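You operate a simulated robot arm through the tools that you are given. There is no shell and no other tool. Be economical: measure what you need, move in short steps, check, and stop when the job is done.

You are at the controls of a simulated robot arm. One attempt, no reset.

Task
Wind the leftover yarn off the white bobbin and brush the fluff away.
Fine: stand the bobbin in the tray; knob back to free, brush back.

Only the result counts: the job must be done as asked and must still hold three seconds after the hand-in. Knocking over, shifting, dropping, spilling or breaking anything else fails it.

Robot
A 6-joint arm with a two-finger parallel gripper, fixed in place. Base frame: the origin is at the foot of the arm, x ahead of it, y to its left, z up; the work surface is at about z = 0.8. Lengths are in m, angles in rad, forces in N, time in s.
With the tool pointing down near the work surface it reaches from about 0.24 to 0.64 m from the base axis. Its first joint turns from -1.152 to 1.152 rad. Payload 2.7 kg.
The tool frame sits at the grasp point between the pads (the TCP): z along the fingers, y along the line on which they close. The tips reach 0.023 m beyond it. The gripper opens to 0.094 m. The fingers are 0.038 m wide and 0.01 m thick; the gripper's body (0.054 by 0.096 m) begins 0.039 m behind the TCP.
Orientation is that of the tool frame in the base frame, as a unit quaternion [x, y, z, w]. With the fingers straight down and closing along the base's y, the tool's x points along the base's -x, its y along +y and its z along -z.

Tools
- The arm moves only by the tool play_rows. Its argument "increments" is one flat list of numbers, 7 for each row, row after row: the shift along the tool's x, y, z in m, then the turn, a rotation vector about the tool's x, y, z in rad, then the gripper command, from -1 (shut) to 1 (fully open), values between in proportion. In form: [tx, ty, tz, rx, ry, rz, grip, tx, ty, tz, rx, ry, rz, grip, ...]. A call has 1 to 8 rows; each row is the pose to reach, as a shift and turn from the pose commanded when the call began, along the tool's axes at that moment. Each row takes 0.2 s and may step no farther than 0.05 m and 0.15 rad from the row before; otherwise, or with a gripper value out of range, the whole call is refused. A pose out of reach is approached as far as the arm can. The call stops where the force on the tool passes 40 N (or 10 N more than at its start, if that is more) or the arm is blocked; 0.2 s more then pass. Each finger travels about 0.045 m/s and halts on what it meets, pressing with about 27 N; the grip force reading is that of the motor and also rises with nothing between the fingers. The clock runs only during rows and for 0.2 s after the last one: add rows that repeat a pose to give the fingers time. The reply holds the time, the measured pose of the TCP, the force on the tool along the base axes, the opening and the grip force, in the units named above and with some noise.
- Cameras (640 x 400 px; columns grow to the right, rows downward): "scene" is fixed at [0.0512, -0.413, 1.4156]; the picture's right is [0.94, -0.34, 0.00], its down [-0.15, -0.43, -0.89] and it looks along [0.30, 0.84, -0.45] (base axes); focal length 330 px, centre (320, 200). "wrist" rides on the gripper at [-0.039, 0, -0.044] in the tool frame; the picture's right is [0.00, -1.00, 0.00], its down [0.97, 0.00, -0.24] and it looks along [0.24, 0.00, 0.97] (tool axes); focal length 218 px, centre (320, 200).
- camera(camera): a new picture of that camera. No time passes.
- point_at(camera, pixels): for up to 12 pixels [column, row] of the newest picture of that camera ("zoom" is the newest enlarged one), the place [x, y, z] in the base frame of the surface seen there, good to about 0.002 m. No time passes.
- enlarge(camera, box): a new picture of the part [left, top, right, bottom] of that camera's present view, enlarged. No time passes.
- close_job(): hands the job in; it is judged then, once.

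Work in short steps. Measure before you move; look again where a grasp or a placing could have gone wrong, and mend it. You have 80 turns and 38 pictures in all, those below and enlarged ones among them. Open the gripper and draw the arm clear of the work before you hand the job in, unless the task says otherwise; then end with one line.

The tools are called after "Request:" as name(argument=value, ...) on one line, values as JSON. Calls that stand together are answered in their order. play_rows: Moves the arm, as the interface text tells. Its arguments: {"type":"object","properties":{"increments":{"type":"array","items":{"type":"number"}}},"required":["increments"]} The other tools are called the same way: camera (camera) takes a picture; point_at (camera, pixels) gives the place of the surface under pixels of a picture; enlarge (camera, box) takes an enlarged picture of a part of a camera's view; close_job () hands the job in.

At the start:

```text
t: 0.0
eef_pos: [0.3122, 0.3307, 1.1277]
ee_rot: [0.001, 1.0, 0.0, 0.0]
wrist_force: [-0.2, -0.1, -0.1]
opening: 0.094
finger_force: 0.0
```

scene: 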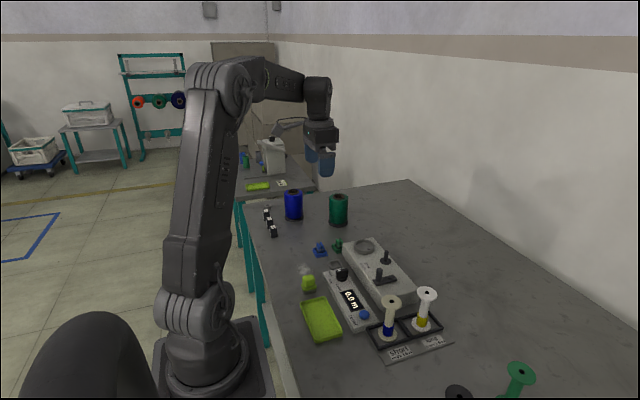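
wrist: 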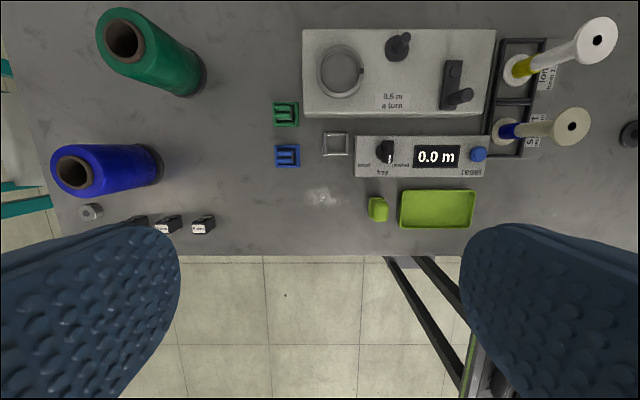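

The pictures show a winding machine, a display box, bobbins in a two-cell tray and a yellow-green brush or tray. I enlarge the work area to identify each part.

Request:
enlarge(camera="scene", box=[290, 220, 470, 370])

Request:
enlarge(camera="wrist", box=[260, 10, 640, 240])

```text
2.67 times, centred on (380, 295) of scene
```

zoom: 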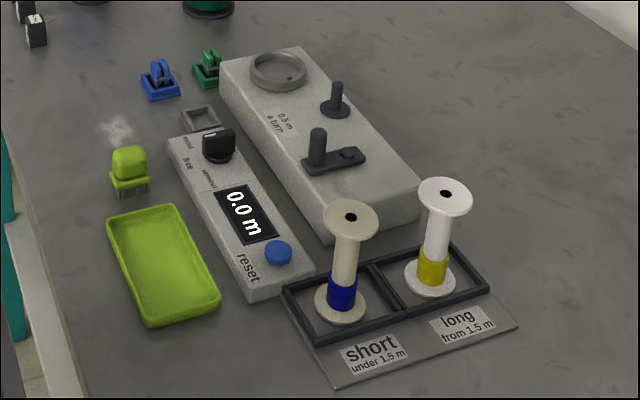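

```text
1.68 times, centred on (450, 125) of wrist
```

zoom: 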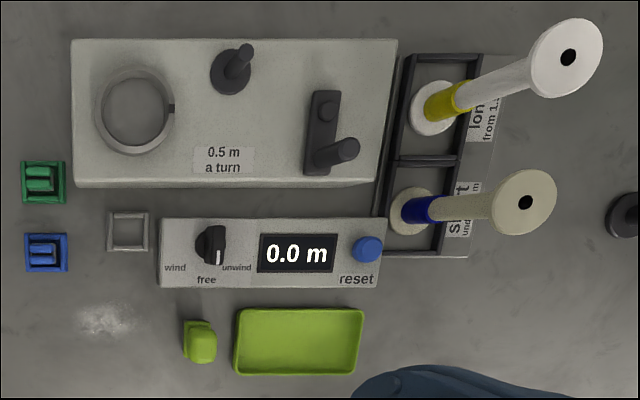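

I measure the key places: spindle, crank hub and handle, knob, bobbin, brush, lime tray, fluff and frame.

Request:
point_at(camera="wrist", pixels=[[404, 41], [397, 53], [456, 67], [463, 96], [384, 155], [478, 154], [597, 40], [518, 68], [377, 208], [437, 208], [322, 196], [335, 143]])

Request:
point_at(camera="scene", pixels=[[428, 292], [424, 324], [385, 252], [384, 262], [379, 271], [387, 279], [342, 270], [351, 275], [308, 278], [308, 290], [320, 318], [305, 268]])

Request:
enlarge(camera="wrist", box=[340, 20, 500, 120])

Request:
enlarge(camera="wrist", box=[290, 125, 450, 225])

```text
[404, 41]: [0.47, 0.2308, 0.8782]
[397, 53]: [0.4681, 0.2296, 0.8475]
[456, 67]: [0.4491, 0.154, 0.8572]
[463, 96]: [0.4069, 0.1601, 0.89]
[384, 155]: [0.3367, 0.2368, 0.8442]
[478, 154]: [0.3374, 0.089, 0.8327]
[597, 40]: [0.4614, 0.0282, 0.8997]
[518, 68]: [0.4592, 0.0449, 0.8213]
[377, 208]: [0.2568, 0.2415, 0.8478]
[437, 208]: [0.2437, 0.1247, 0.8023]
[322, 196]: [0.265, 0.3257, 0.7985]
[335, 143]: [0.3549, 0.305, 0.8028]
```

```text
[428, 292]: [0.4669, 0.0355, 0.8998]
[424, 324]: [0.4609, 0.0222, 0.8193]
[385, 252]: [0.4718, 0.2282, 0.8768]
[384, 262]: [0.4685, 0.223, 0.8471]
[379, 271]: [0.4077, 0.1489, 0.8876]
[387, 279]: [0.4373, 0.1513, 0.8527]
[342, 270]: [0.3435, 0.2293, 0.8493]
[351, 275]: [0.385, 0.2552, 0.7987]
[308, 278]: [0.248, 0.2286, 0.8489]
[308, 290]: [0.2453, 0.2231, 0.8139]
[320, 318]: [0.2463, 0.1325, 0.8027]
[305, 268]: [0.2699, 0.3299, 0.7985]
```

```text
4.00 times, centred on (420, 70) of wrist
```

zoom: 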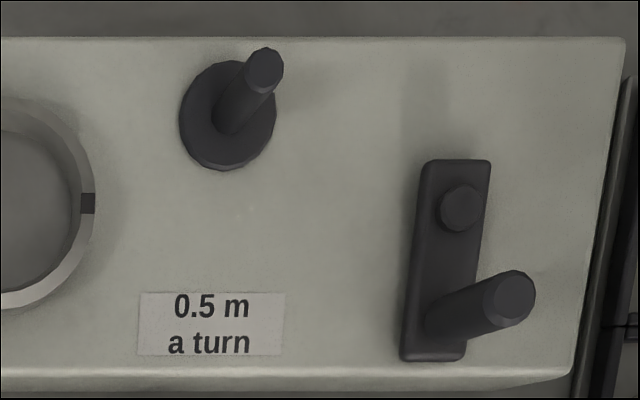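

```text
4.00 times, centred on (370, 175) of wrist
```

zoom: 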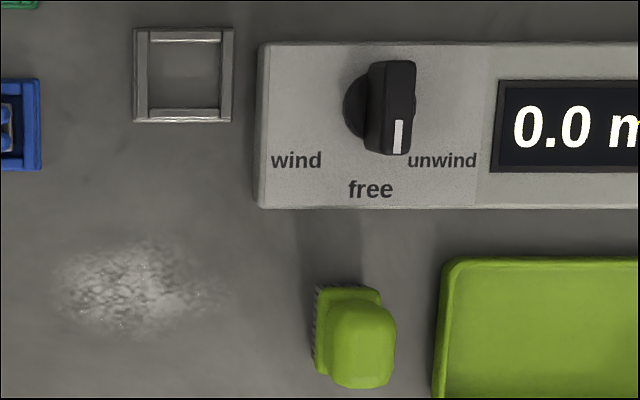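

The white bobbin stands in the "long" cell at about (0.463, 0.032). The spindle is at about (0.470, 0.229), the crank hub at (0.449, 0.154), and the knob points to free. I move to above the white bobbin to measure it more exactly.

Request:
play_rows(increments=[-0.019, -0.037, 0.015, 0, 0, 0, 1, -0.038, -0.074, 0.03, 0, 0, 0, 1, -0.057, -0.111, 0.045, 0, 0, 0, 1, -0.076, -0.148, 0.06, 0, 0, 0, 1, -0.095, -0.185, 0.075, 0, 0, 0, 1, -0.114, -0.222, 0.09, 0, 0, 0, 1, -0.133, -0.26, 0.105, 0, 0, 0, 1, -0.151, -0.299, 0.12, 0, 0, 0, 1])

Request:
camera(camera="wrist")

```text
t: 1.8
eef_pos: [0.4651, 0.0304, 1.0083]
ee_rot: [0.0, 1.0, 0.0, 0.0]
wrist_force: [-0.1, -0.5, -0.5]
opening: 0.0942
finger_force: 0.1
```

```text
31 pictures are left
```

wrist: 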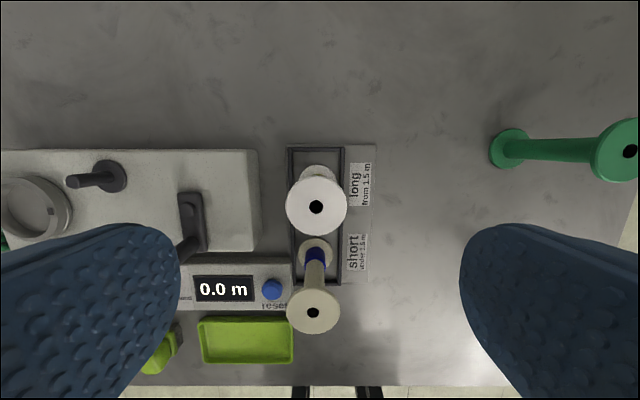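

The white flange spans roughly columns 286–347 and rows 176–235, with its hole at (316,206). I measure the rim points, tray walls and the spindle.

Request:
point_at(camera="wrist", pixels=[[288, 206], [345, 206], [316, 180], [316, 233], [304, 206], [328, 206], [315, 172], [290, 310], [312, 295], [330, 180], [75, 182], [112, 176]])

Request:
enlarge(camera="scene", box=[360, 270, 460, 345])

```text
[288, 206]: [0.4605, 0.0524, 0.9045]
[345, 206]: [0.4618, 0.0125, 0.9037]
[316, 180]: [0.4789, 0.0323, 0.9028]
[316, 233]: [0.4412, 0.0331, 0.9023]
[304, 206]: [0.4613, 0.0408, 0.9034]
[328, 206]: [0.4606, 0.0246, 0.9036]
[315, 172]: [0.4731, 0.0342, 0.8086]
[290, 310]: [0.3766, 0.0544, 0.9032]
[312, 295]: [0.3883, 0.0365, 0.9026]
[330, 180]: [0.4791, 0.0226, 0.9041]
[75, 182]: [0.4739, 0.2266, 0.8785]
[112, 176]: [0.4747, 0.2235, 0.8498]
```

```text
5.33 times, centred on (410, 308) of scene
```

zoom: 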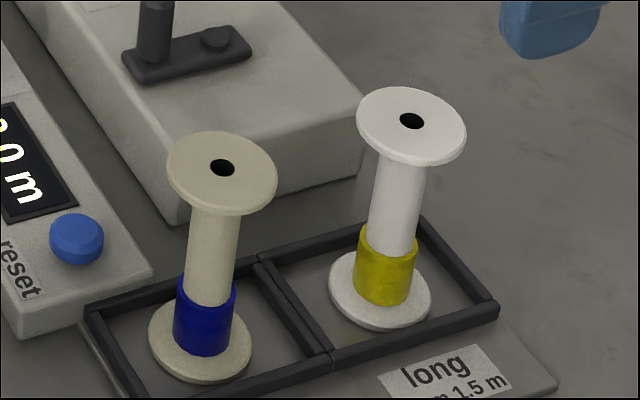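

The flange centre is (0.460, 0.0325) with top z 0.9035 and diameter 0.042. I descend until the TCP is at flange height, z ≈ 0.900, then close.

Request:
play_rows(increments=[0.0045, 0.002, 0.036, 0, 0, 0, 1, 0.0045, 0.002, 0.072, 0, 0, 0, 1, 0.0045, 0.002, 0.107, 0, 0, 0, 1, 0.0045, 0.002, 0.107, 0, 0, 0, 0, 0.0045, 0.002, 0.107, 0, 0, 0, -0.4, 0.0045, 0.002, 0.107, 0, 0, 0, -0.7, 0.0045, 0.002, 0.107, 0, 0, 0, -0.7, 0.0045, 0.002, 0.107, 0, 0, 0, -0.7])

Request:
enlarge(camera="scene", box=[350, 230, 490, 340])

```text
t: 3.6
eef_pos: [0.4593, 0.0334, 0.9023]
ee_rot: [0.0, 1.0, 0.0, 0.0]
wrist_force: [0.1, -1.0, 0.3]
opening: 0.0428
finger_force: 26.6
```

```text
3.64 times, centred on (420, 285) of scene
```

zoom: 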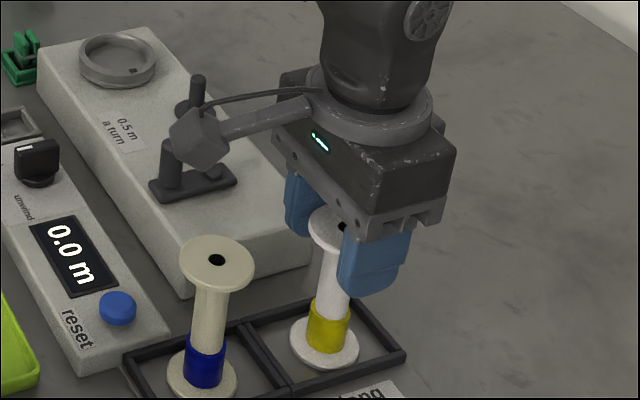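

The grip reads 0.0428 m at 26.6 N, so the flange is held. I lift straight up 0.12 m and check that it comes cleanly.

Request:
play_rows(increments=[0, 0, -0.02, 0, 0, 0, -0.7, 0, 0, -0.05, 0, 0, 0, -0.7, 0, 0, -0.085, 0, 0, 0, -0.7, 0, 0, -0.12, 0, 0, 0, -0.7, 0, 0.03, -0.12, 0, 0, 0, -0.7, 0, 0.065, -0.12, 0, 0, 0, -0.7, 0, 0.1, -0.12, 0, 0, 0, -0.7, 0, 0.13, -0.12, 0, 0, 0, -0.7])

Request:
camera(camera="wrist")

Request:
enlarge(camera="scene", box=[320, 190, 480, 310])

```text
t: 5.4
eef_pos: [0.4593, 0.1648, 1.0213]
ee_rot: [0.001, 1.0, 0.0, 0.0]
wrist_force: [0.3, -0.9, -1.1]
opening: 0.0429
finger_force: 27.1
```

```text
28 pictures are left
```

wrist: 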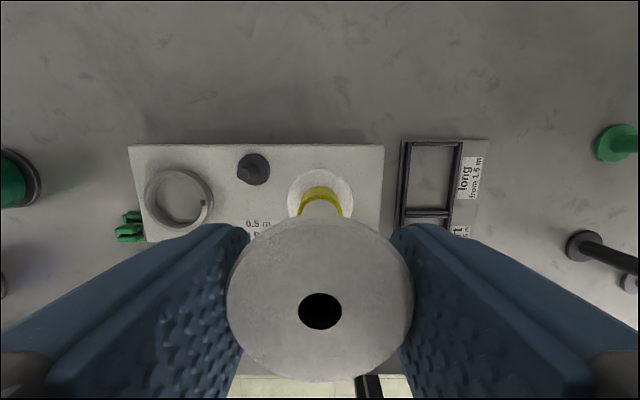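

```text
3.33 times, centred on (400, 250) of scene
```

zoom: 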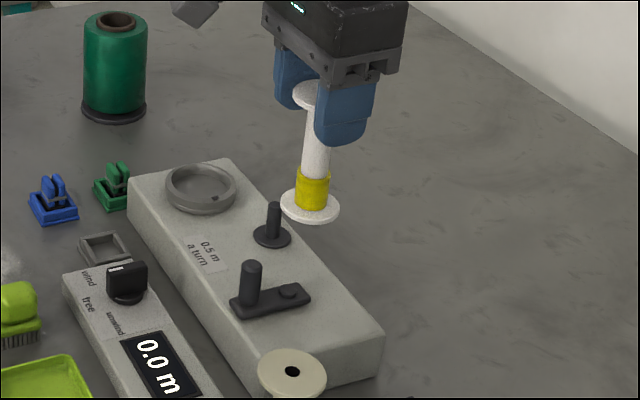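

The bobbin is held and looks upright. I measure the spindle disc, peg top and bobbin flanges from this view.

Request:
point_at(camera="wrist", pixels=[[239, 168], [268, 168], [253, 156], [254, 183], [244, 174], [250, 172], [292, 191], [350, 191], [320, 173], [320, 222], [320, 275], [320, 370]])

Request:
point_at(camera="zoom", pixels=[[273, 206], [268, 206], [279, 206], [255, 236], [291, 238], [272, 247], [310, 217], [284, 203], [338, 208], [326, 195]])

```text
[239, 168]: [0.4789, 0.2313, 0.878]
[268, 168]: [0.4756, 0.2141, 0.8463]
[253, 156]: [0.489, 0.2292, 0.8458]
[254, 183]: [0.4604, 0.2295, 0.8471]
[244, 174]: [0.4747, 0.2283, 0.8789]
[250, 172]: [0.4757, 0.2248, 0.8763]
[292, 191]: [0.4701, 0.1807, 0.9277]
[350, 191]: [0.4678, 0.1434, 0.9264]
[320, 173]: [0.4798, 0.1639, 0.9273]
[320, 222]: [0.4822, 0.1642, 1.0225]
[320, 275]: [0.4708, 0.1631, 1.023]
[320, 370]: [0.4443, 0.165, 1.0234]
```

```text
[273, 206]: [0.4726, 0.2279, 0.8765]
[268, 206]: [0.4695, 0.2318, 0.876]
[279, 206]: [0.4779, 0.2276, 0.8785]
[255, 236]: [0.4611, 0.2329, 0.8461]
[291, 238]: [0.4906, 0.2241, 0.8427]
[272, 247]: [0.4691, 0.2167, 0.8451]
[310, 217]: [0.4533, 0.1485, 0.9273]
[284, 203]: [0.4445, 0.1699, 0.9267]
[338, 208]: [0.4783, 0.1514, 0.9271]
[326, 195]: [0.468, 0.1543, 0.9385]
```

The spindle is at (0.4745, 0.2287) and the bobbin axis at about (0.460, 0.1637). I shift the bobbin over the spindle and lower it to just above the peg top at 0.878.

Request:
play_rows(increments=[-0.005, 0.025, 0, 0, 0, 0, -0.7, -0.0145, 0.05, 0, 0, 0, 0, -0.7, -0.0145, 0.065, 0, 0, 0, 0, -0.7, -0.0145, 0.065, 0.02, 0, 0, 0, -0.7, -0.0145, 0.065, 0.036, 0, 0, 0, -0.7, -0.0145, 0.065, 0.036, 0, 0, 0, -0.7])

Request:
enlarge(camera="scene", box=[355, 225, 415, 270])

Request:
enlarge(camera="wrist", box=[240, 130, 400, 230])

```text
t: 6.8
eef_pos: [0.4733, 0.2283, 0.9851]
ee_rot: [0.0, 1.0, 0.0, 0.0]
wrist_force: [-0.3, -1.2, -0.3]
opening: 0.0425
finger_force: 26.7
```

```text
8.89 times, centred on (385, 248) of scene
```

zoom: 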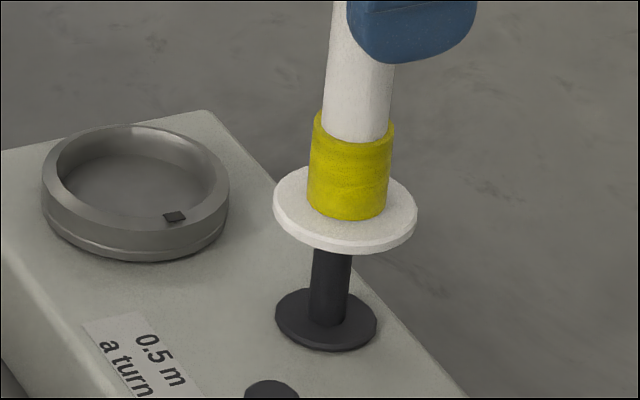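

```text
4.00 times, centred on (320, 180) of wrist
```

zoom: 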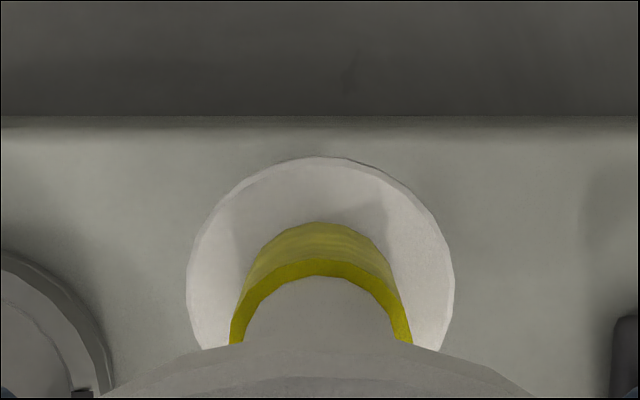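

In the scene view the bobbin axis seems 2–3 mm right of the spindle axis: flange centre column 345 against disc centre 326 in the zoom. I measure the flange rim and disc points again; the newest zoom is the wrist one.

Request:
point_at(camera="zoom", pixels=[[320, 163], [192, 300], [448, 300], [200, 250], [440, 250], [260, 180], [385, 180]])

Request:
enlarge(camera="scene", box=[355, 225, 415, 270])

Request:
point_at(camera="zoom", pixels=[[277, 205], [413, 212], [345, 242], [320, 170], [400, 182], [280, 230], [405, 230], [280, 315], [372, 320], [326, 343], [331, 270], [300, 334]])

```text
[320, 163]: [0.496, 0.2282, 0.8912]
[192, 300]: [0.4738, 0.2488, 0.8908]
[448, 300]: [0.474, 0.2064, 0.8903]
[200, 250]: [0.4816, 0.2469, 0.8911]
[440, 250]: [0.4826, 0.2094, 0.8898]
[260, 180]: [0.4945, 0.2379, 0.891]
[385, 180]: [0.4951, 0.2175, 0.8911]
```

```text
8.89 times, centred on (385, 248) of scene
```

zoom: 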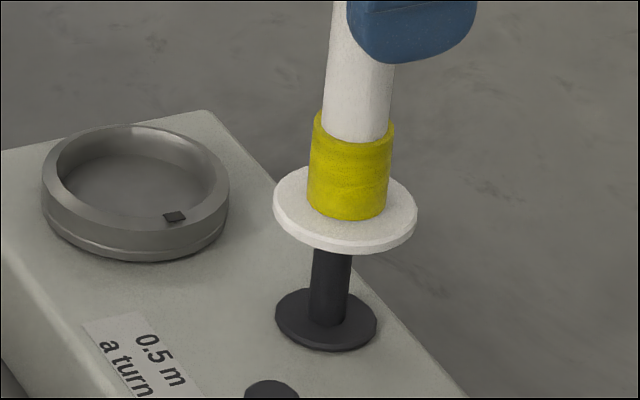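

```text
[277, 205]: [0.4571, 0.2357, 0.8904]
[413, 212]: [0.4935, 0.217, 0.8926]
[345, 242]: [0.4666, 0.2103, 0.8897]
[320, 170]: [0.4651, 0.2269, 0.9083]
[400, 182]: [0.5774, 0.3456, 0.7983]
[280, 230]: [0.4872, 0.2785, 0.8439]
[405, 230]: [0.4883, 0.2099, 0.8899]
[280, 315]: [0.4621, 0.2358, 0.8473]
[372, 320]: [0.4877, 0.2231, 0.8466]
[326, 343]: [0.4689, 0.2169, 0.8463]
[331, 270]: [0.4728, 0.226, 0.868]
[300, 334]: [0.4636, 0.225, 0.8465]
```

The same-view comparison puts the spindle about 1.6 mm further in +y and 1 mm less in x than the bobbin. I correct for that and lower 0.018 m, watching the force.

Request:
play_rows(increments=[0.001, 0.0016, 0, 0, 0, 0, -0.7, 0.001, 0.0016, 0.004, 0, 0, 0, -0.7, 0.001, 0.0016, 0.008, 0, 0, 0, -0.7, 0.001, 0.0016, 0.012, 0, 0, 0, -0.7, 0.001, 0.0016, 0.015, 0, 0, 0, -0.7, 0.001, 0.0016, 0.018, 0, 0, 0, -0.7])

Request:
enlarge(camera="scene", box=[345, 215, 425, 275])

```text
t: 8.2
eef_pos: [0.4735, 0.2296, 0.9679]
ee_rot: [0.0, 1.0, 0.001, 0.002]
wrist_force: [0.7, 0.0, 22.3]
opening: 0.0431
finger_force: 26.7
```

```text
6.67 times, centred on (385, 245) of scene
```

zoom: 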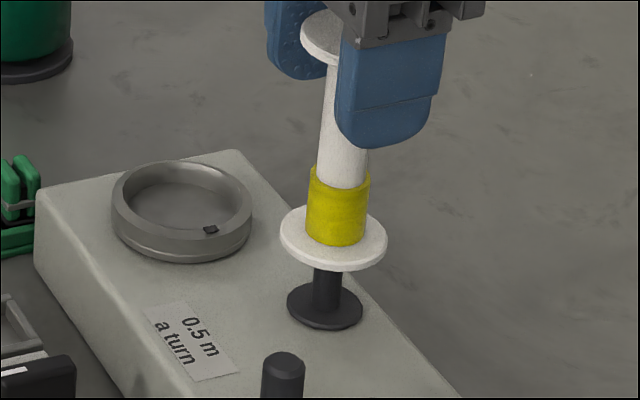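

A force of 22 N upward suggests the bobbin rests on the peg top instead of dropping over it. I measure how far off it is.

Request:
point_at(camera="zoom", pixels=[[284, 240], [383, 243], [334, 266], [320, 300], [328, 285], [290, 305], [360, 308], [326, 324], [325, 65], [370, 235], [313, 290], [341, 290]])

Request:
enlarge(camera="scene", box=[370, 235, 402, 265])

```text
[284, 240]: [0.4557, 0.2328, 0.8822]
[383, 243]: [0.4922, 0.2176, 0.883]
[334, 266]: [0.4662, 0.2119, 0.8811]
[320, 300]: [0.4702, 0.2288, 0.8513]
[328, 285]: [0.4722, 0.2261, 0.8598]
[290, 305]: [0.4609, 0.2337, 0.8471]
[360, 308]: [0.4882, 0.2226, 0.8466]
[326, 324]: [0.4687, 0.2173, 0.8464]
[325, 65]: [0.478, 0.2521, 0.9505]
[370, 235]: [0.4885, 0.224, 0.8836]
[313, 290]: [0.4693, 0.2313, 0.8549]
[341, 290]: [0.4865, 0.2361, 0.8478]
```

```text
13.33 times, centred on (386, 250) of scene
```

zoom: 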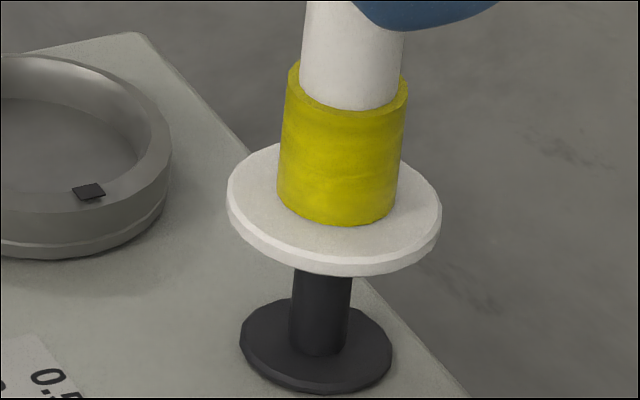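

The flange underside is at about 0.8785, so it rests on the peg top. My pixel geometry puts the bobbin within about 1 mm, needing roughly +0.8 mm in y. I lift 3 mm, shift, and lower again.

Request:
play_rows(increments=[0, 0, -0.003, 0, 0, 0, -0.7, 0.0003, 0.0008, -0.003, 0, 0, 0, -0.7, 0.0003, 0.0008, -0.001, 0, 0, 0, -0.7, 0.0003, 0.0008, 0.0005, 0, 0, 0, -0.7, 0.0003, 0.0008, 0.002, 0, 0, 0, -0.7])

```text
t: 9.4
eef_pos: [0.4735, 0.2327, 0.9671]
ee_rot: [0.0, 1.0, 0.001, 0.002]
wrist_force: [-4.0, -2.4, 27.7]
opening: 0.0427
finger_force: 27.7
```

The upward force is still 27.7 N, with a side force of -4.0 N in x. I look again at the contact before the next try.

Request:
enlarge(camera="scene", box=[366, 215, 406, 265])

Request:
point_at(camera="zoom", pixels=[[320, 325], [300, 330], [340, 330], [320, 290], [320, 240], [315, 60]])

```text
8.00 times, centred on (386, 240) of scene
```

zoom: 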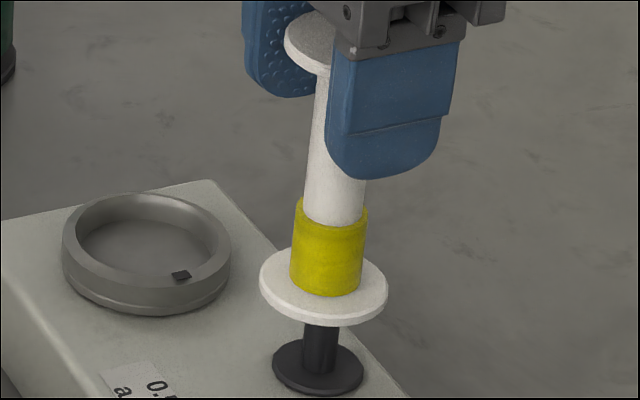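

```text
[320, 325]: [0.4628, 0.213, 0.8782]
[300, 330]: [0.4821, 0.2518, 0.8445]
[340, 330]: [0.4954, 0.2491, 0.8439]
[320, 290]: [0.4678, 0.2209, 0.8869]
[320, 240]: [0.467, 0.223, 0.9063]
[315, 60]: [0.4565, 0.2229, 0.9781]
```

I lift 8 mm for a clean, unloaded, high-magnification comparison of peg and flange.

Request:
play_rows(increments=[0, 0, -0.004, 0, 0, 0, -0.7, 0, 0, -0.008, 0, 0, 0, -0.7, 0, 0, -0.008, 0, 0, 0, -0.7])

Request:
enlarge(camera="scene", box=[370, 238, 402, 266])

Request:
point_at(camera="zoom", pixels=[[310, 300], [321, 300], [332, 300], [225, 200], [240, 200], [425, 200], [435, 200], [330, 240], [330, 245], [315, 375], [250, 350], [385, 350]])

```text
t: 10.2
eef_pos: [0.4711, 0.231, 0.9731]
ee_rot: [0.001, 1.0, 0.001, -0.001]
wrist_force: [0.4, 0.6, 0.4]
opening: 0.0427
finger_force: 26.8
```

```text
14.29 times, centred on (386, 252) of scene
```

zoom: 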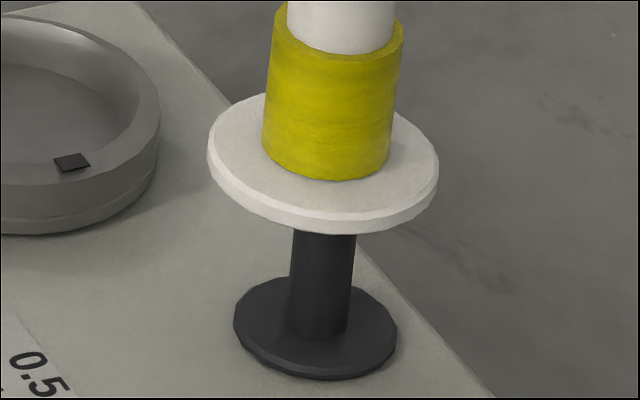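

```text
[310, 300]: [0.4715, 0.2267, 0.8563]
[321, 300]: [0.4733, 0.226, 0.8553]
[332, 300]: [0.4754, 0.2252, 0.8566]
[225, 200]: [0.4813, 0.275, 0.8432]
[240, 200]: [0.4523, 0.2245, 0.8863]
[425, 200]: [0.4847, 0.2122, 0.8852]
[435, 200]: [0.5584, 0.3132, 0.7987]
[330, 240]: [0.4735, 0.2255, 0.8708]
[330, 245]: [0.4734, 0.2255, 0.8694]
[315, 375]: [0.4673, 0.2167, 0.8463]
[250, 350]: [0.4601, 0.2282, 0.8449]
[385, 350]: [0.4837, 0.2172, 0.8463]
```

Same-feature fits give the bobbin axis at about (0.473, 0.2301) and the spindle at about (0.4745, 0.230). The image also shows the bobbin about 1.5 mm left. I shift +1.3 mm in x and lower gently.

Request:
play_rows(increments=[-0.0013, 0, 0, 0, 0, 0, -0.7, -0.0013, 0, 0.004, 0, 0, 0, -0.7, -0.0013, 0, 0.007, 0, 0, 0, -0.7, -0.0013, 0, 0.009, 0, 0, 0, -0.7, -0.0013, 0, 0.011, 0, 0, 0, -0.7])

```text
t: 11.4
eef_pos: [0.4756, 0.2345, 0.9669]
ee_rot: [0.0, 1.0, 0.003, 0.005]
wrist_force: [-2.4, 3.0, 32.7]
opening: 0.0427
finger_force: 27.0
```

The force is 32.7 N and the measured pose is deflected to y 0.2345. I look at what the bobbin is doing.

Request:
enlarge(camera="scene", box=[366, 218, 406, 268])

Request:
point_at(camera="zoom", pixels=[[275, 300], [375, 300], [325, 300], [295, 360], [345, 360], [318, 330], [318, 322], [310, 30]])

```text
8.00 times, centred on (386, 243) of scene
```

zoom: 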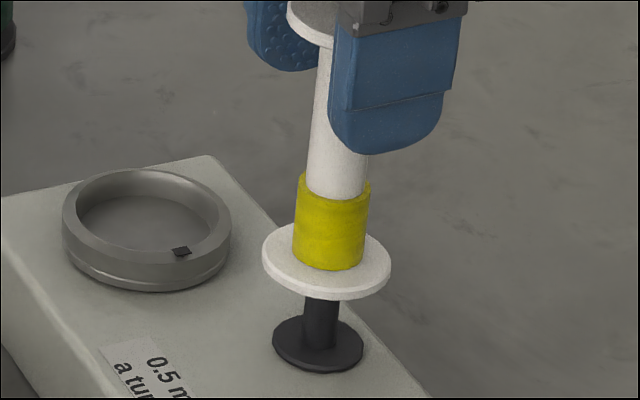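

```text
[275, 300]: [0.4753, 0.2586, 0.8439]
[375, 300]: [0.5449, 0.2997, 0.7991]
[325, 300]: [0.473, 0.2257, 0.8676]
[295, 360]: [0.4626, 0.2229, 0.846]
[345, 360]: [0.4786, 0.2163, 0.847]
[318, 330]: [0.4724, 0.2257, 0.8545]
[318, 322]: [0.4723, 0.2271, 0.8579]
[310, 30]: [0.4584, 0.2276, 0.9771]
```

The columns now align (flange 326.5 projects to 317, disc 318), and the rows suggest the bobbin is about 0.9 mm too far in +y. The arm yields a few mm under load, so I back off to a light press and slide through small offsets.

Request:
play_rows(increments=[0, 0, -0.006, 0, 0, 0, -0.7, 0.0003, -0.0009, -0.006, 0, 0, 0, -0.7, 0.0003, -0.0009, -0.0035, 0, 0, 0, -0.7, 0.0003, -0.0009, -0.003, 0, 0, 0, -0.7, 0.0003, -0.002, -0.003, 0, 0, 0, -0.7])

```text
t: 12.6
eef_pos: [0.4723, 0.2301, 0.966]
ee_rot: [0.0, 1.0, 0.0, 0.001]
wrist_force: [-5.5, 5.3, 21.3]
opening: 0.0426
finger_force: 27.1
```

The press is still 21 N, with side forces of -5.5 N in x and +5.3 N in y. I ease off 2 mm and sweep a small ring of offsets at light contact.

Request:
play_rows(increments=[0, 0, -0.002, 0, 0, 0, -0.7, 0.001, 0, -0.002, 0, 0, 0, -0.7, 0.001, 0.001, -0.002, 0, 0, 0, -0.7, 0.001, 0.002, -0.002, 0, 0, 0, -0.7])

```text
t: 13.6
eef_pos: [0.4726, 0.2314, 0.9666]
ee_rot: [0.001, 1.0, -0.001, -0.001]
wrist_force: [0.8, -2.4, 8.9]
opening: 0.0427
finger_force: 27.3
```

Light contact is 8.9 N now. I go on sweeping in +x and back through -y.

Request:
play_rows(increments=[-0.0008, 0, 0, 0, 0, 0, -0.7, -0.0016, 0, 0, 0, 0, 0, -0.7, -0.0016, -0.0007, 0, 0, 0, 0, -0.7, -0.0016, -0.0014, 0, 0, 0, 0, -0.7, -0.0016, -0.0021, 0, 0, 0, 0, -0.7])

```text
t: 14.8
eef_pos: [0.4744, 0.2283, 0.9673]
ee_rot: [0.001, 1.0, -0.001, -0.002]
wrist_force: [-0.7, -0.1, -1.0]
opening: 0.0426
finger_force: 27.2
```

The vertical force fell to about -1 N, so the peg may be at the hole. I press down in small steps.

Request:
play_rows(increments=[0, 0, 0.002, 0, 0, 0, -0.7, 0, 0, 0.004, 0, 0, 0, -0.7, 0, 0, 0.006, 0, 0, 0, -0.7, 0, 0, 0.008, 0, 0, 0, -0.7])

```text
t: 15.8
eef_pos: [0.4748, 0.2293, 0.9604]
ee_rot: [0.0, 1.0, 0.001, 0.003]
wrist_force: [2.1, -1.5, 19.8]
opening: 0.0428
finger_force: 26.5
```

The tool went to 0.9604 with 20 N, so it either inserted or slipped in the grip. I check the picture.

Request:
enlarge(camera="scene", box=[366, 218, 406, 268])

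Request:
point_at(camera="zoom", pixels=[[326, 292], [275, 270], [375, 280], [320, 315], [295, 360], [345, 360], [290, 10], [310, 20]])

```text
8.00 times, centred on (386, 243) of scene
```

zoom: 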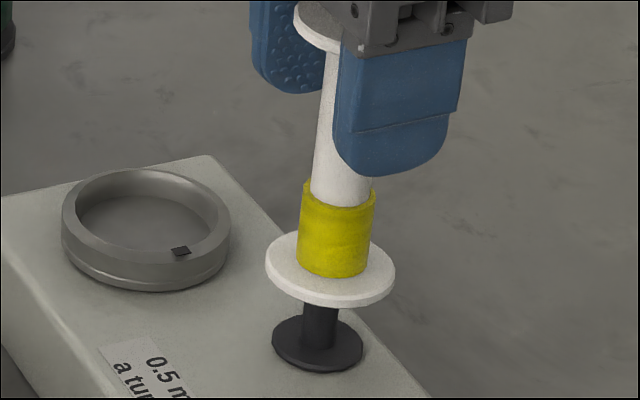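

```text
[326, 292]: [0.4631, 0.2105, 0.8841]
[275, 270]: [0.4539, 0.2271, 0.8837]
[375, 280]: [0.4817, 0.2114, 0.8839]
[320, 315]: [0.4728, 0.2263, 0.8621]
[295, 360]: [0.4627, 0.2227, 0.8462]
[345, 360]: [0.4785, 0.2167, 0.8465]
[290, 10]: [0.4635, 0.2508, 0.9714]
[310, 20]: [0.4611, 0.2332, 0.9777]
```

Not inserted: the bobbin slid about 5 mm up in the grip and now sits about 1.4 mm right of the spindle and nearer the camera. I lift, shift about (-0.8, +2.0) mm, and return to light contact.

Request:
play_rows(increments=[0, 0, -0.006, 0, 0, 0, -0.7, 0.0008, 0.002, -0.006, 0, 0, 0, -0.7, 0.0008, 0.002, -0.006, 0, 0, 0, -0.7, 0.0008, 0.002, -0.003, 0, 0, 0, -0.7, 0.0008, 0.002, -0.0018, 0, 0, 0, -0.7, 0.0008, 0.002, -0.0018, 0, 0, 0, -0.7])

Request:
enlarge(camera="scene", box=[370, 238, 402, 266])

```text
t: 17.2
eef_pos: [0.4724, 0.2317, 0.9605]
ee_rot: [0.0, 1.0, 0.0, 0.0]
wrist_force: [0.2, 0.5, -1.1]
opening: 0.0425
finger_force: 26.6
```

```text
14.29 times, centred on (386, 252) of scene
```

zoom: 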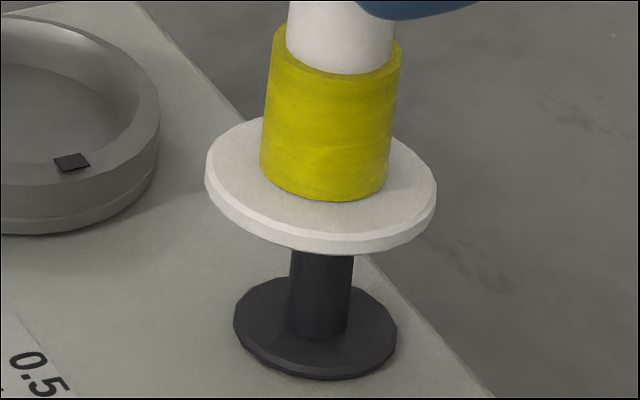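

Unloaded, the bobbin's axis projects to column 306 against the disc at 315.5, so it is about 1.9 mm left and about 1.5 mm too near. It has shifted within the grip. I lift 2 mm, shift (+2.1, +0.8) mm, and lower to contact.

Request:
play_rows(increments=[0, 0, -0.002, 0, 0, 0, -0.7, -0.0021, 0.0008, -0.002, 0, 0, 0, -0.7, -0.0021, 0.0008, -0.002, 0, 0, 0, -0.7, -0.0021, 0.0008, 0, 0, 0, 0, -0.7, -0.0021, 0.0008, 0.001, 0, 0, 0, -0.7, -0.0021, 0.0008, 0.002, 0, 0, 0, -0.7])

```text
t: 18.6
eef_pos: [0.4754, 0.232, 0.9597]
ee_rot: [0.0, 1.0, 0.0, 0.001]
wrist_force: [-2.0, -1.0, 8.0]
opening: 0.0427
finger_force: 27.1
```

Light contact is 8 N. I look once more at high zoom.

Request:
enlarge(camera="scene", box=[370, 238, 402, 266])

Request:
point_at(camera="zoom", pixels=[[215, 178], [215, 192], [325, 230], [325, 245], [430, 196], [430, 208], [240, 325], [315, 365], [390, 342], [320, 280], [315, 372], [322, 300]])

```text
14.29 times, centred on (386, 252) of scene
```

zoom: 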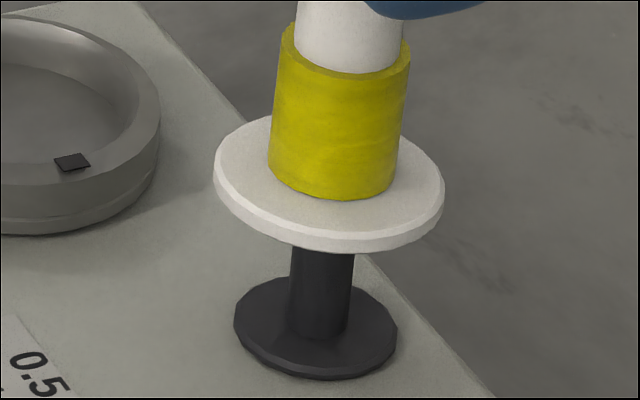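

```text
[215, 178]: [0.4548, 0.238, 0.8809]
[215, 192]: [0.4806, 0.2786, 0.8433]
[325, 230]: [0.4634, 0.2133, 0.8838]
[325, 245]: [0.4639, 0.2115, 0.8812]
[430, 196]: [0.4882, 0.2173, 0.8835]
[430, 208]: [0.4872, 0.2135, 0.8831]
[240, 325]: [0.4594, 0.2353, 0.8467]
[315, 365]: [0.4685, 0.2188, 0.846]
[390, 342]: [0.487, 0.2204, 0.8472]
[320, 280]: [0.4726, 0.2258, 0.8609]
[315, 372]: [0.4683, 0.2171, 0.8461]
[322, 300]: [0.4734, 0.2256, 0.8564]
```

The error is now small: about 0.4–0.9 mm in +right and about 0.6 mm in depth. I do a small search under this light contact, starting toward +x and +y.

Request:
play_rows(increments=[-0.0004, 0.0001, 0, 0, 0, 0, -0.7, -0.0008, 0.0002, 0, 0, 0, 0, -0.7, -0.0009, 0.0006, 0, 0, 0, 0, -0.7, -0.0009, 0.001, 0, 0, 0, 0, -0.7])

```text
t: 19.6
eef_pos: [0.4766, 0.232, 0.9599]
ee_rot: [0.0, 1.0, 0.001, 0.0]
wrist_force: [-2.4, -2.0, 14.4]
opening: 0.0428
finger_force: 26.8
```

The force is 14.4 N, still on the peg rim. I continue the spiral to +y and -x.

Request:
play_rows(increments=[0, 0.0004, 0, 0, 0, 0, -0.7, 0, 0.0008, 0, 0, 0, 0, -0.7, 0.0005, 0.0008, 0, 0, 0, 0, -0.7, 0.001, 0.0008, 0, 0, 0, 0, -0.7])

```text
t: 20.6
eef_pos: [0.4752, 0.2345, 0.9598]
ee_rot: [-0.001, 1.0, 0.001, 0.002]
wrist_force: [4.5, -1.0, 13.2]
opening: 0.0427
finger_force: 27.2
```

Request:
play_rows(increments=[0.0005, -0.0004, 0, 0, 0, 0, -0.7, 0.0005, -0.0008, 0, 0, 0, 0, -0.7, 0.0005, -0.0013, 0, 0, 0, 0, -0.7, 0.0005, -0.0018, 0, 0, 0, 0, -0.7])

```text
t: 21.6
eef_pos: [0.4749, 0.2323, 0.9587]
ee_rot: [0.0, 1.0, 0.0, 0.001]
wrist_force: [2.2, 2.2, 13.6]
opening: 0.0426
finger_force: 26.5
```

The rim contact persists everywhere. By proportions the peg is about 11.5–12 mm thick while the bobbin's hole is only about 10 mm, so the peg may not be the bobbin seat. The ring's inner width looks close to the 42.7 mm flange, so I lift off and examine the ring.

Request:
play_rows(increments=[0, 0, -0.02, 0, 0, 0, -0.7, 0, 0, -0.05, 0, 0, 0, -0.7, 0, -0.03, -0.05, 0, 0, 0, -0.7])

Request:
enlarge(camera="scene", box=[340, 225, 404, 265])

Request:
point_at(camera="zoom", pixels=[[150, 200], [240, 200], [340, 200], [240, 130], [240, 260], [100, 200], [445, 140], [455, 140], [465, 140]])

```text
t: 22.4
eef_pos: [0.4746, 0.2012, 1.0081]
ee_rot: [0.0, 1.0, 0.0, -0.001]
wrist_force: [-0.1, 0.5, -1.2]
opening: 0.0424
finger_force: 26.8
```

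```text
10.00 times, centred on (372, 245) of scene
```

zoom: 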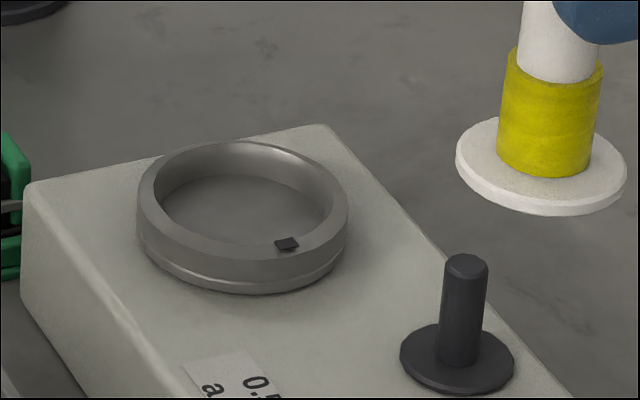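

```text
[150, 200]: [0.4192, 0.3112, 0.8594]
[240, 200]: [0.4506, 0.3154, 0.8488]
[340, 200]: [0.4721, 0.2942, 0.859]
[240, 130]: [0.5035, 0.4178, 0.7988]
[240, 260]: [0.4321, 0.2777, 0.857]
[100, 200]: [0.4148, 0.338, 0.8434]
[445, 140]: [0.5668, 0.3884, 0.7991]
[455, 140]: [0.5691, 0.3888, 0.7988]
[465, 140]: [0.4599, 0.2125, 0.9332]
```

The peg has a rounded top and measures about 11.4 mm. The ring's inner diameter is about 49 mm. I measure the bobbin hole precisely from the wrist camera.

Request:
enlarge(camera="wrist", box=[210, 200, 430, 400])

Request:
point_at(camera="zoom", pixels=[[320, 250], [320, 300], [250, 250], [390, 250], [320, 330], [320, 200]])

```text
2.00 times, centred on (320, 300) of wrist
```

zoom: 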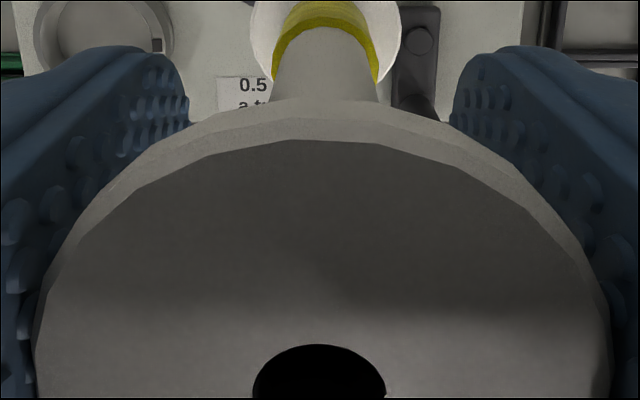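

```text
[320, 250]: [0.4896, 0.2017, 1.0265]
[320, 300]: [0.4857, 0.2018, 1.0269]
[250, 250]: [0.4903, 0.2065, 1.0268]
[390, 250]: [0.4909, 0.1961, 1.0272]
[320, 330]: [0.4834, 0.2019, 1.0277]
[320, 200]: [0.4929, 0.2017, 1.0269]
```

The hole is 10.0 mm against a peg of about 11.5 mm, so the peg is a yarn post. The bobbin must stand in the ring cup, about 49 mm inside for a 42.7 mm flange. I move beside the cup so the wrist camera sees both the bobbin foot and the cup.

Request:
play_rows(increments=[0.02, 0.033, 0, 0, 0, 0, -0.7, 0.04, 0.066, 0, 0, 0, 0, -0.7, 0.06, 0.1, 0, 0, 0, 0, -0.7, 0.06, 0.1, 0, 0, 0, 0, -0.7])

Request:
enlarge(camera="wrist", box=[220, 90, 420, 230])

```text
t: 23.4
eef_pos: [0.4161, 0.3011, 1.0086]
ee_rot: [0.001, 1.0, 0.001, 0.0]
wrist_force: [0.0, 0.2, -0.2]
opening: 0.0426
finger_force: 26.8
```

```text
2.86 times, centred on (320, 160) of wrist
```

zoom: 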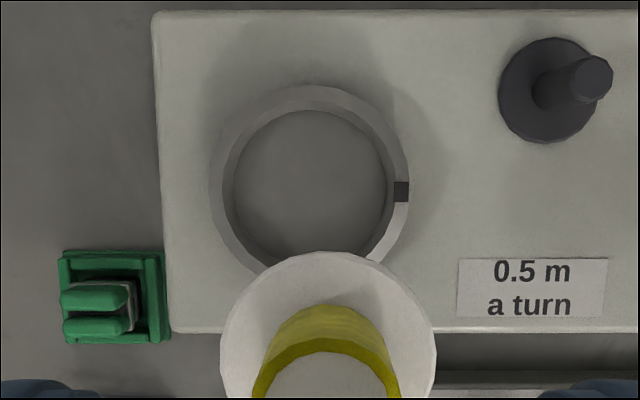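

I measure the ring rim, the cup floor edges and the bobbin's bottom flange in this one view.

Request:
point_at(camera="zoom", pixels=[[214, 190], [406, 170], [310, 92], [310, 103], [236, 185], [383, 185], [310, 115], [310, 245], [223, 340], [434, 340], [329, 256], [262, 278]])

```text
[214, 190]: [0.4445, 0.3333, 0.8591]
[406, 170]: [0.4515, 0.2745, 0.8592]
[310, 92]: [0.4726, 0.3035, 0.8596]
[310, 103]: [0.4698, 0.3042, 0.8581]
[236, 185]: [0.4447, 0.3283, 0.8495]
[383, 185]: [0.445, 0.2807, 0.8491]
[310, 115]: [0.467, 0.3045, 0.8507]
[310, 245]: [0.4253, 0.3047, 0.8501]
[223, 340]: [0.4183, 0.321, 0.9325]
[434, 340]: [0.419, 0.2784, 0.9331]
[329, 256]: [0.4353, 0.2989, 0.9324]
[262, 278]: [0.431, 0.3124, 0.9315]
```

The cup centre is (0.4443, 0.3043) and the bobbin foot centre is (0.4145, 0.2997). I shift (+0.0298, +0.0046), then lower in steps toward the floor at 0.8495.

Request:
play_rows(increments=[-0.0298, 0.0046, 0, 0, 0, 0, -0.7, -0.0298, 0.0046, 0.02, 0, 0, 0, -0.7, -0.0298, 0.0046, 0.04, 0, 0, 0, -0.7, -0.0298, 0.0046, 0.055, 0, 0, 0, -0.7, -0.0298, 0.0046, 0.065, 0, 0, 0, -0.7, -0.0298, 0.0046, 0.072, 0, 0, 0, -0.7, -0.0298, 0.0046, 0.077, 0, 0, 0, -0.7])

Request:
enlarge(camera="scene", box=[335, 200, 399, 260])

```text
t: 25.0
eef_pos: [0.4445, 0.306, 0.9332]
ee_rot: [0.001, 1.0, 0.0, -0.001]
wrist_force: [-1.1, 0.0, 2.3]
opening: 0.0427
finger_force: 26.8
```

```text
6.67 times, centred on (367, 230) of scene
```

zoom: 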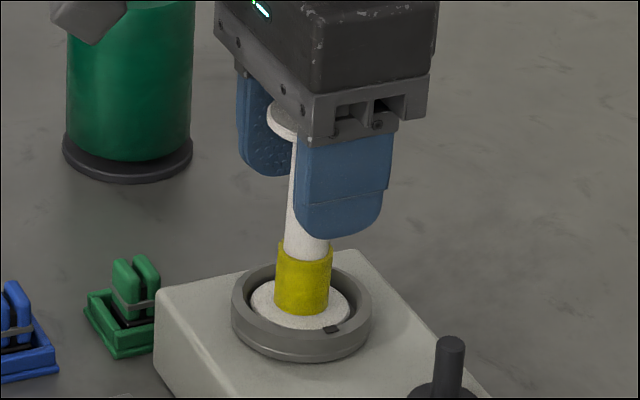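

The foot sits inside the cup. I lower the last few mm to contact, open, and lift away.

Request:
play_rows(increments=[0, 0, 0.002, 0, 0, 0, -0.7, 0, 0, 0.0035, 0, 0, 0, -0.7, 0, 0, 0.0035, 0, 0, 0, 0.1, 0, 0, 0.0035, 0, 0, 0, 0.4, 0, 0, 0.0035, 0, 0, 0, 0.4, 0, 0, -0.02, 0, 0, 0, 0.4, 0, 0, -0.06, 0, 0, 0, 0.4, 0, 0, -0.1, 0, 0, 0, 0.4])

Request:
camera(camera="wrist")

```text
t: 26.8
eef_pos: [0.4442, 0.3069, 1.0321]
ee_rot: [0.0, 1.0, 0.0, 0.0]
wrist_force: [0.5, 0.0, 0.5]
opening: 0.0662
finger_force: 0.0
```

```text
11 pictures are left
```

wrist: 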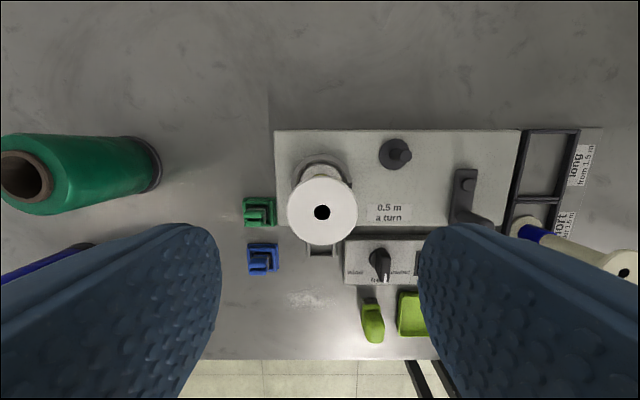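

The bobbin stands in the cup. Next comes the knob, at about (380,264) in this view, and I measure its body and marks.

Request:
point_at(camera="wrist", pixels=[[374, 253], [383, 253], [380, 262], [384, 268], [385, 280], [372, 262], [389, 265], [355, 273], [398, 273], [372, 282], [365, 250], [372, 255]])

Request:
enlarge(camera="wrist", box=[340, 235, 420, 290])

```text
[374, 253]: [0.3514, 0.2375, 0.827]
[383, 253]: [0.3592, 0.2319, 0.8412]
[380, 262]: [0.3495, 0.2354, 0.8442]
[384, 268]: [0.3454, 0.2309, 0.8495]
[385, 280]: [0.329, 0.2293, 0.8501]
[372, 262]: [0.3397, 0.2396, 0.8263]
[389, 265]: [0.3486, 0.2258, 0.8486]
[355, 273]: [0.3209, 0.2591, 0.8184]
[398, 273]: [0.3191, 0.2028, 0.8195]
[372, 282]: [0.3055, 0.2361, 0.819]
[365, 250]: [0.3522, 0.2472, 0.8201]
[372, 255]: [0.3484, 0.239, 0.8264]
```

```text
7.27 times, centred on (380, 262) of wrist
```

zoom: 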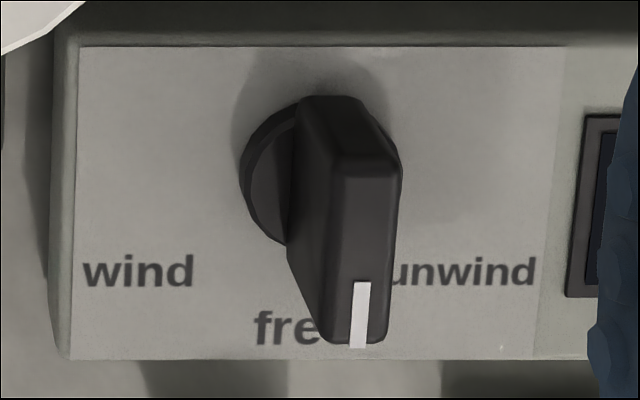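

The knob axis is at about (0.344, 0.230), top z 0.85, and its bar lies along x pointing to "free". "Unwind" is about 50° toward -y. I move over it and descend to TCP z ≈ 0.853.

Request:
play_rows(increments=[0.033, -0.026, 0, 0, 0, 0, 0.2, 0.066, -0.052, 0, 0, 0, 0, 0.0, 0.1, -0.077, 0.02, 0, 0, 0, -0.1, 0.1, -0.077, 0.065, 0, 0, 0, -0.1, 0.1, -0.077, 0.11, 0, 0, 0, -0.1, 0.1, -0.077, 0.15, 0, 0, 0, -0.1, 0.1, -0.077, 0.179, 0, 0, 0, -0.1, 0.1, -0.077, 0.179, 0, 0, 0, -0.1])

Request:
play_rows(increments=[0, 0, 0, 0, 0, 0, -0.5, 0, 0, 0, 0, 0, 0, -1, 0, 0, 0, 0, 0, 0, -1, 0, 0, 0, 0, 0, 0, -1])

```text
t: 28.6
eef_pos: [0.344, 0.2296, 0.8515]
ee_rot: [0.0, 1.0, 0.0, 0.001]
wrist_force: [-0.2, 0.2, 0.3]
opening: 0.0422
finger_force: 0.0
```

```text
t: 29.6
eef_pos: [0.3454, 0.2305, 0.852]
ee_rot: [0.0, 1.0, 0.0, 0.0]
wrist_force: [-0.5, 2.6, -3.3]
opening: 0.0122
finger_force: 44.8
```

The knob is gripped with opening 0.0122. I turn it 50° counter-clockwise seen from above, which is -0.87 rad about tool z, toward "unwind".

Request:
play_rows(increments=[0, 0, 0, 0, 0, -0.145, -1, 0, 0, 0, 0, 0, -0.29, -1, 0, 0, 0, 0, 0, -0.435, -1, 0, 0, 0, 0, 0, -0.58, -1, 0, 0, 0, 0, 0, -0.725, -1, 0, 0, 0, 0, 0, -0.87, -1, 0, 0, 0, 0, 0, -0.87, -1])

```text
t: 31.2
eef_pos: [0.3438, 0.2312, 0.8513]
ee_rot: [-0.42, 0.907, 0.0, -0.002]
wrist_force: [-8.7, 29.2, -23.4]
opening: 0.0136
finger_force: 44.9
```

It turned 49.7°, with a side force that suggests a stop. I open, lift off and look.

Request:
play_rows(increments=[0, 0, 0, 0, 0, -0.87, -0.6, 0, 0, 0, 0, 0, 0, -0.2, 0, 0, 0, 0, 0, 0, -0.2])

```text
refused: row 1 steps farther than a row can; nothing moved
```

Request:
play_rows(increments=[0, 0, 0, 0, 0, 0, -0.6, 0, 0, 0, 0, 0, 0, -0.2, 0, 0, 0, 0, 0, 0, -0.2, 0, 0, -0.04, 0, 0, 0, -0.2, 0, 0, -0.09, 0, 0, 0, -0.2, 0, 0, -0.13, 0, 0, 0, -0.2])

Request:
camera(camera="wrist")

```text
t: 32.6
eef_pos: [0.3441, 0.2277, 0.9837]
ee_rot: [-0.421, 0.907, 0.0, -0.001]
wrist_force: [0.5, 0.5, -0.1]
opening: 0.0376
finger_force: 0.0
```

```text
9 pictures are left
```

wrist: 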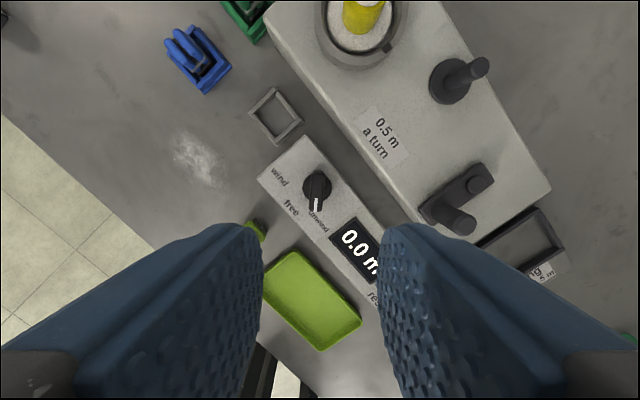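

The knob points to "unwind". I measure the crank hub and handle in this view.

Request:
point_at(camera="wrist", pixels=[[473, 184], [482, 178], [478, 186], [464, 225], [471, 222], [459, 230], [467, 230], [466, 217], [440, 205], [445, 222], [487, 166], [436, 213]])

Request:
enlarge(camera="wrist", box=[410, 140, 530, 240])

```text
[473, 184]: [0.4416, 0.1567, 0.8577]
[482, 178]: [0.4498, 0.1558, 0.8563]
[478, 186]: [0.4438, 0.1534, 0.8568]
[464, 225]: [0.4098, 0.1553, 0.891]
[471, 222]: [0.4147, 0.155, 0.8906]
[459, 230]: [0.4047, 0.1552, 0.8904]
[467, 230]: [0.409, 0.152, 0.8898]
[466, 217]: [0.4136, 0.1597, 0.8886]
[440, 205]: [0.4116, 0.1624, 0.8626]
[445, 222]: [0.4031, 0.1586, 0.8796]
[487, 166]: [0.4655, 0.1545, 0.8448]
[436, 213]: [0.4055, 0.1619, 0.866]
```

```text
4.00 times, centred on (470, 190) of wrist
```

zoom: 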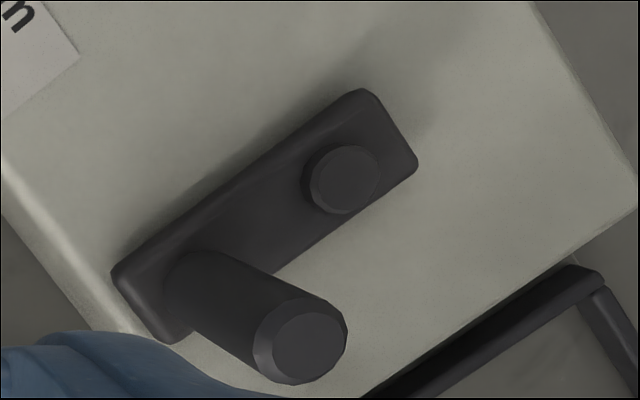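

The hub is at (0.4432, 0.1548) and the handle at (0.4103, 0.155), so the radius is 0.033 m, with the handle top at 0.891. I turn the tool back to its straight orientation first.

Request:
play_rows(increments=[0, 0, 0, 0, 0, 0.145, 0, 0, 0, 0, 0, 0, 0.29, 0, 0, 0, 0, 0, 0, 0.435, 0, 0, 0, 0, 0, 0, 0.58, 0, 0, 0, 0, 0, 0, 0.725, 0, 0, 0, 0, 0, 0, 0.87, 0, 0, 0, 0, 0, 0, 0.87, 0])

```text
t: 34.2
eef_pos: [0.3449, 0.2297, 0.9832]
ee_rot: [0.002, 1.0, 0.0, 0.0]
wrist_force: [-0.5, -0.4, -0.1]
opening: 0.0467
finger_force: 0.1
```

The tool is straight again. I move over the handle, descend to TCP z ≈ 0.889, and close on it.

Request:
play_rows(increments=[-0.03, -0.035, 0, 0, 0, 0, 0, -0.0656, -0.0745, 0, 0, 0, 0, 0, -0.0656, -0.0745, 0.045, 0, 0, 0, 0, -0.0656, -0.0745, 0.08, 0, 0, 0, 0, -0.0656, -0.0745, 0.094, 0, 0, 0, 0, -0.0656, -0.0745, 0.094, 0, 0, 0, -0.6, -0.0656, -0.0745, 0.094, 0, 0, 0, -1, -0.0656, -0.0745, 0.094, 0, 0, 0, -1])

```text
refused: row 2 steps farther than a row can; nothing moved
```

Request:
play_rows(increments=[-0.033, -0.037, 0, 0, 0, 0, 0, -0.0656, -0.0745, 0, 0, 0, 0, 0, -0.0656, -0.0745, 0.045, 0, 0, 0, 0, -0.0656, -0.0745, 0.08, 0, 0, 0, 0, -0.0656, -0.0745, 0.094, 0, 0, 0, 0, -0.0656, -0.0745, 0.094, 0, 0, 0, -0.6, -0.0656, -0.0745, 0.094, 0, 0, 0, -1, -0.0656, -0.0745, 0.094, 0, 0, 0, -1])

```text
t: 36.0
eef_pos: [0.4108, 0.1544, 0.8899]
ee_rot: [0.002, 1.0, 0.001, 0.0]
wrist_force: [1.2, -0.8, -5.0]
opening: 0.0159
finger_force: 44.5
```

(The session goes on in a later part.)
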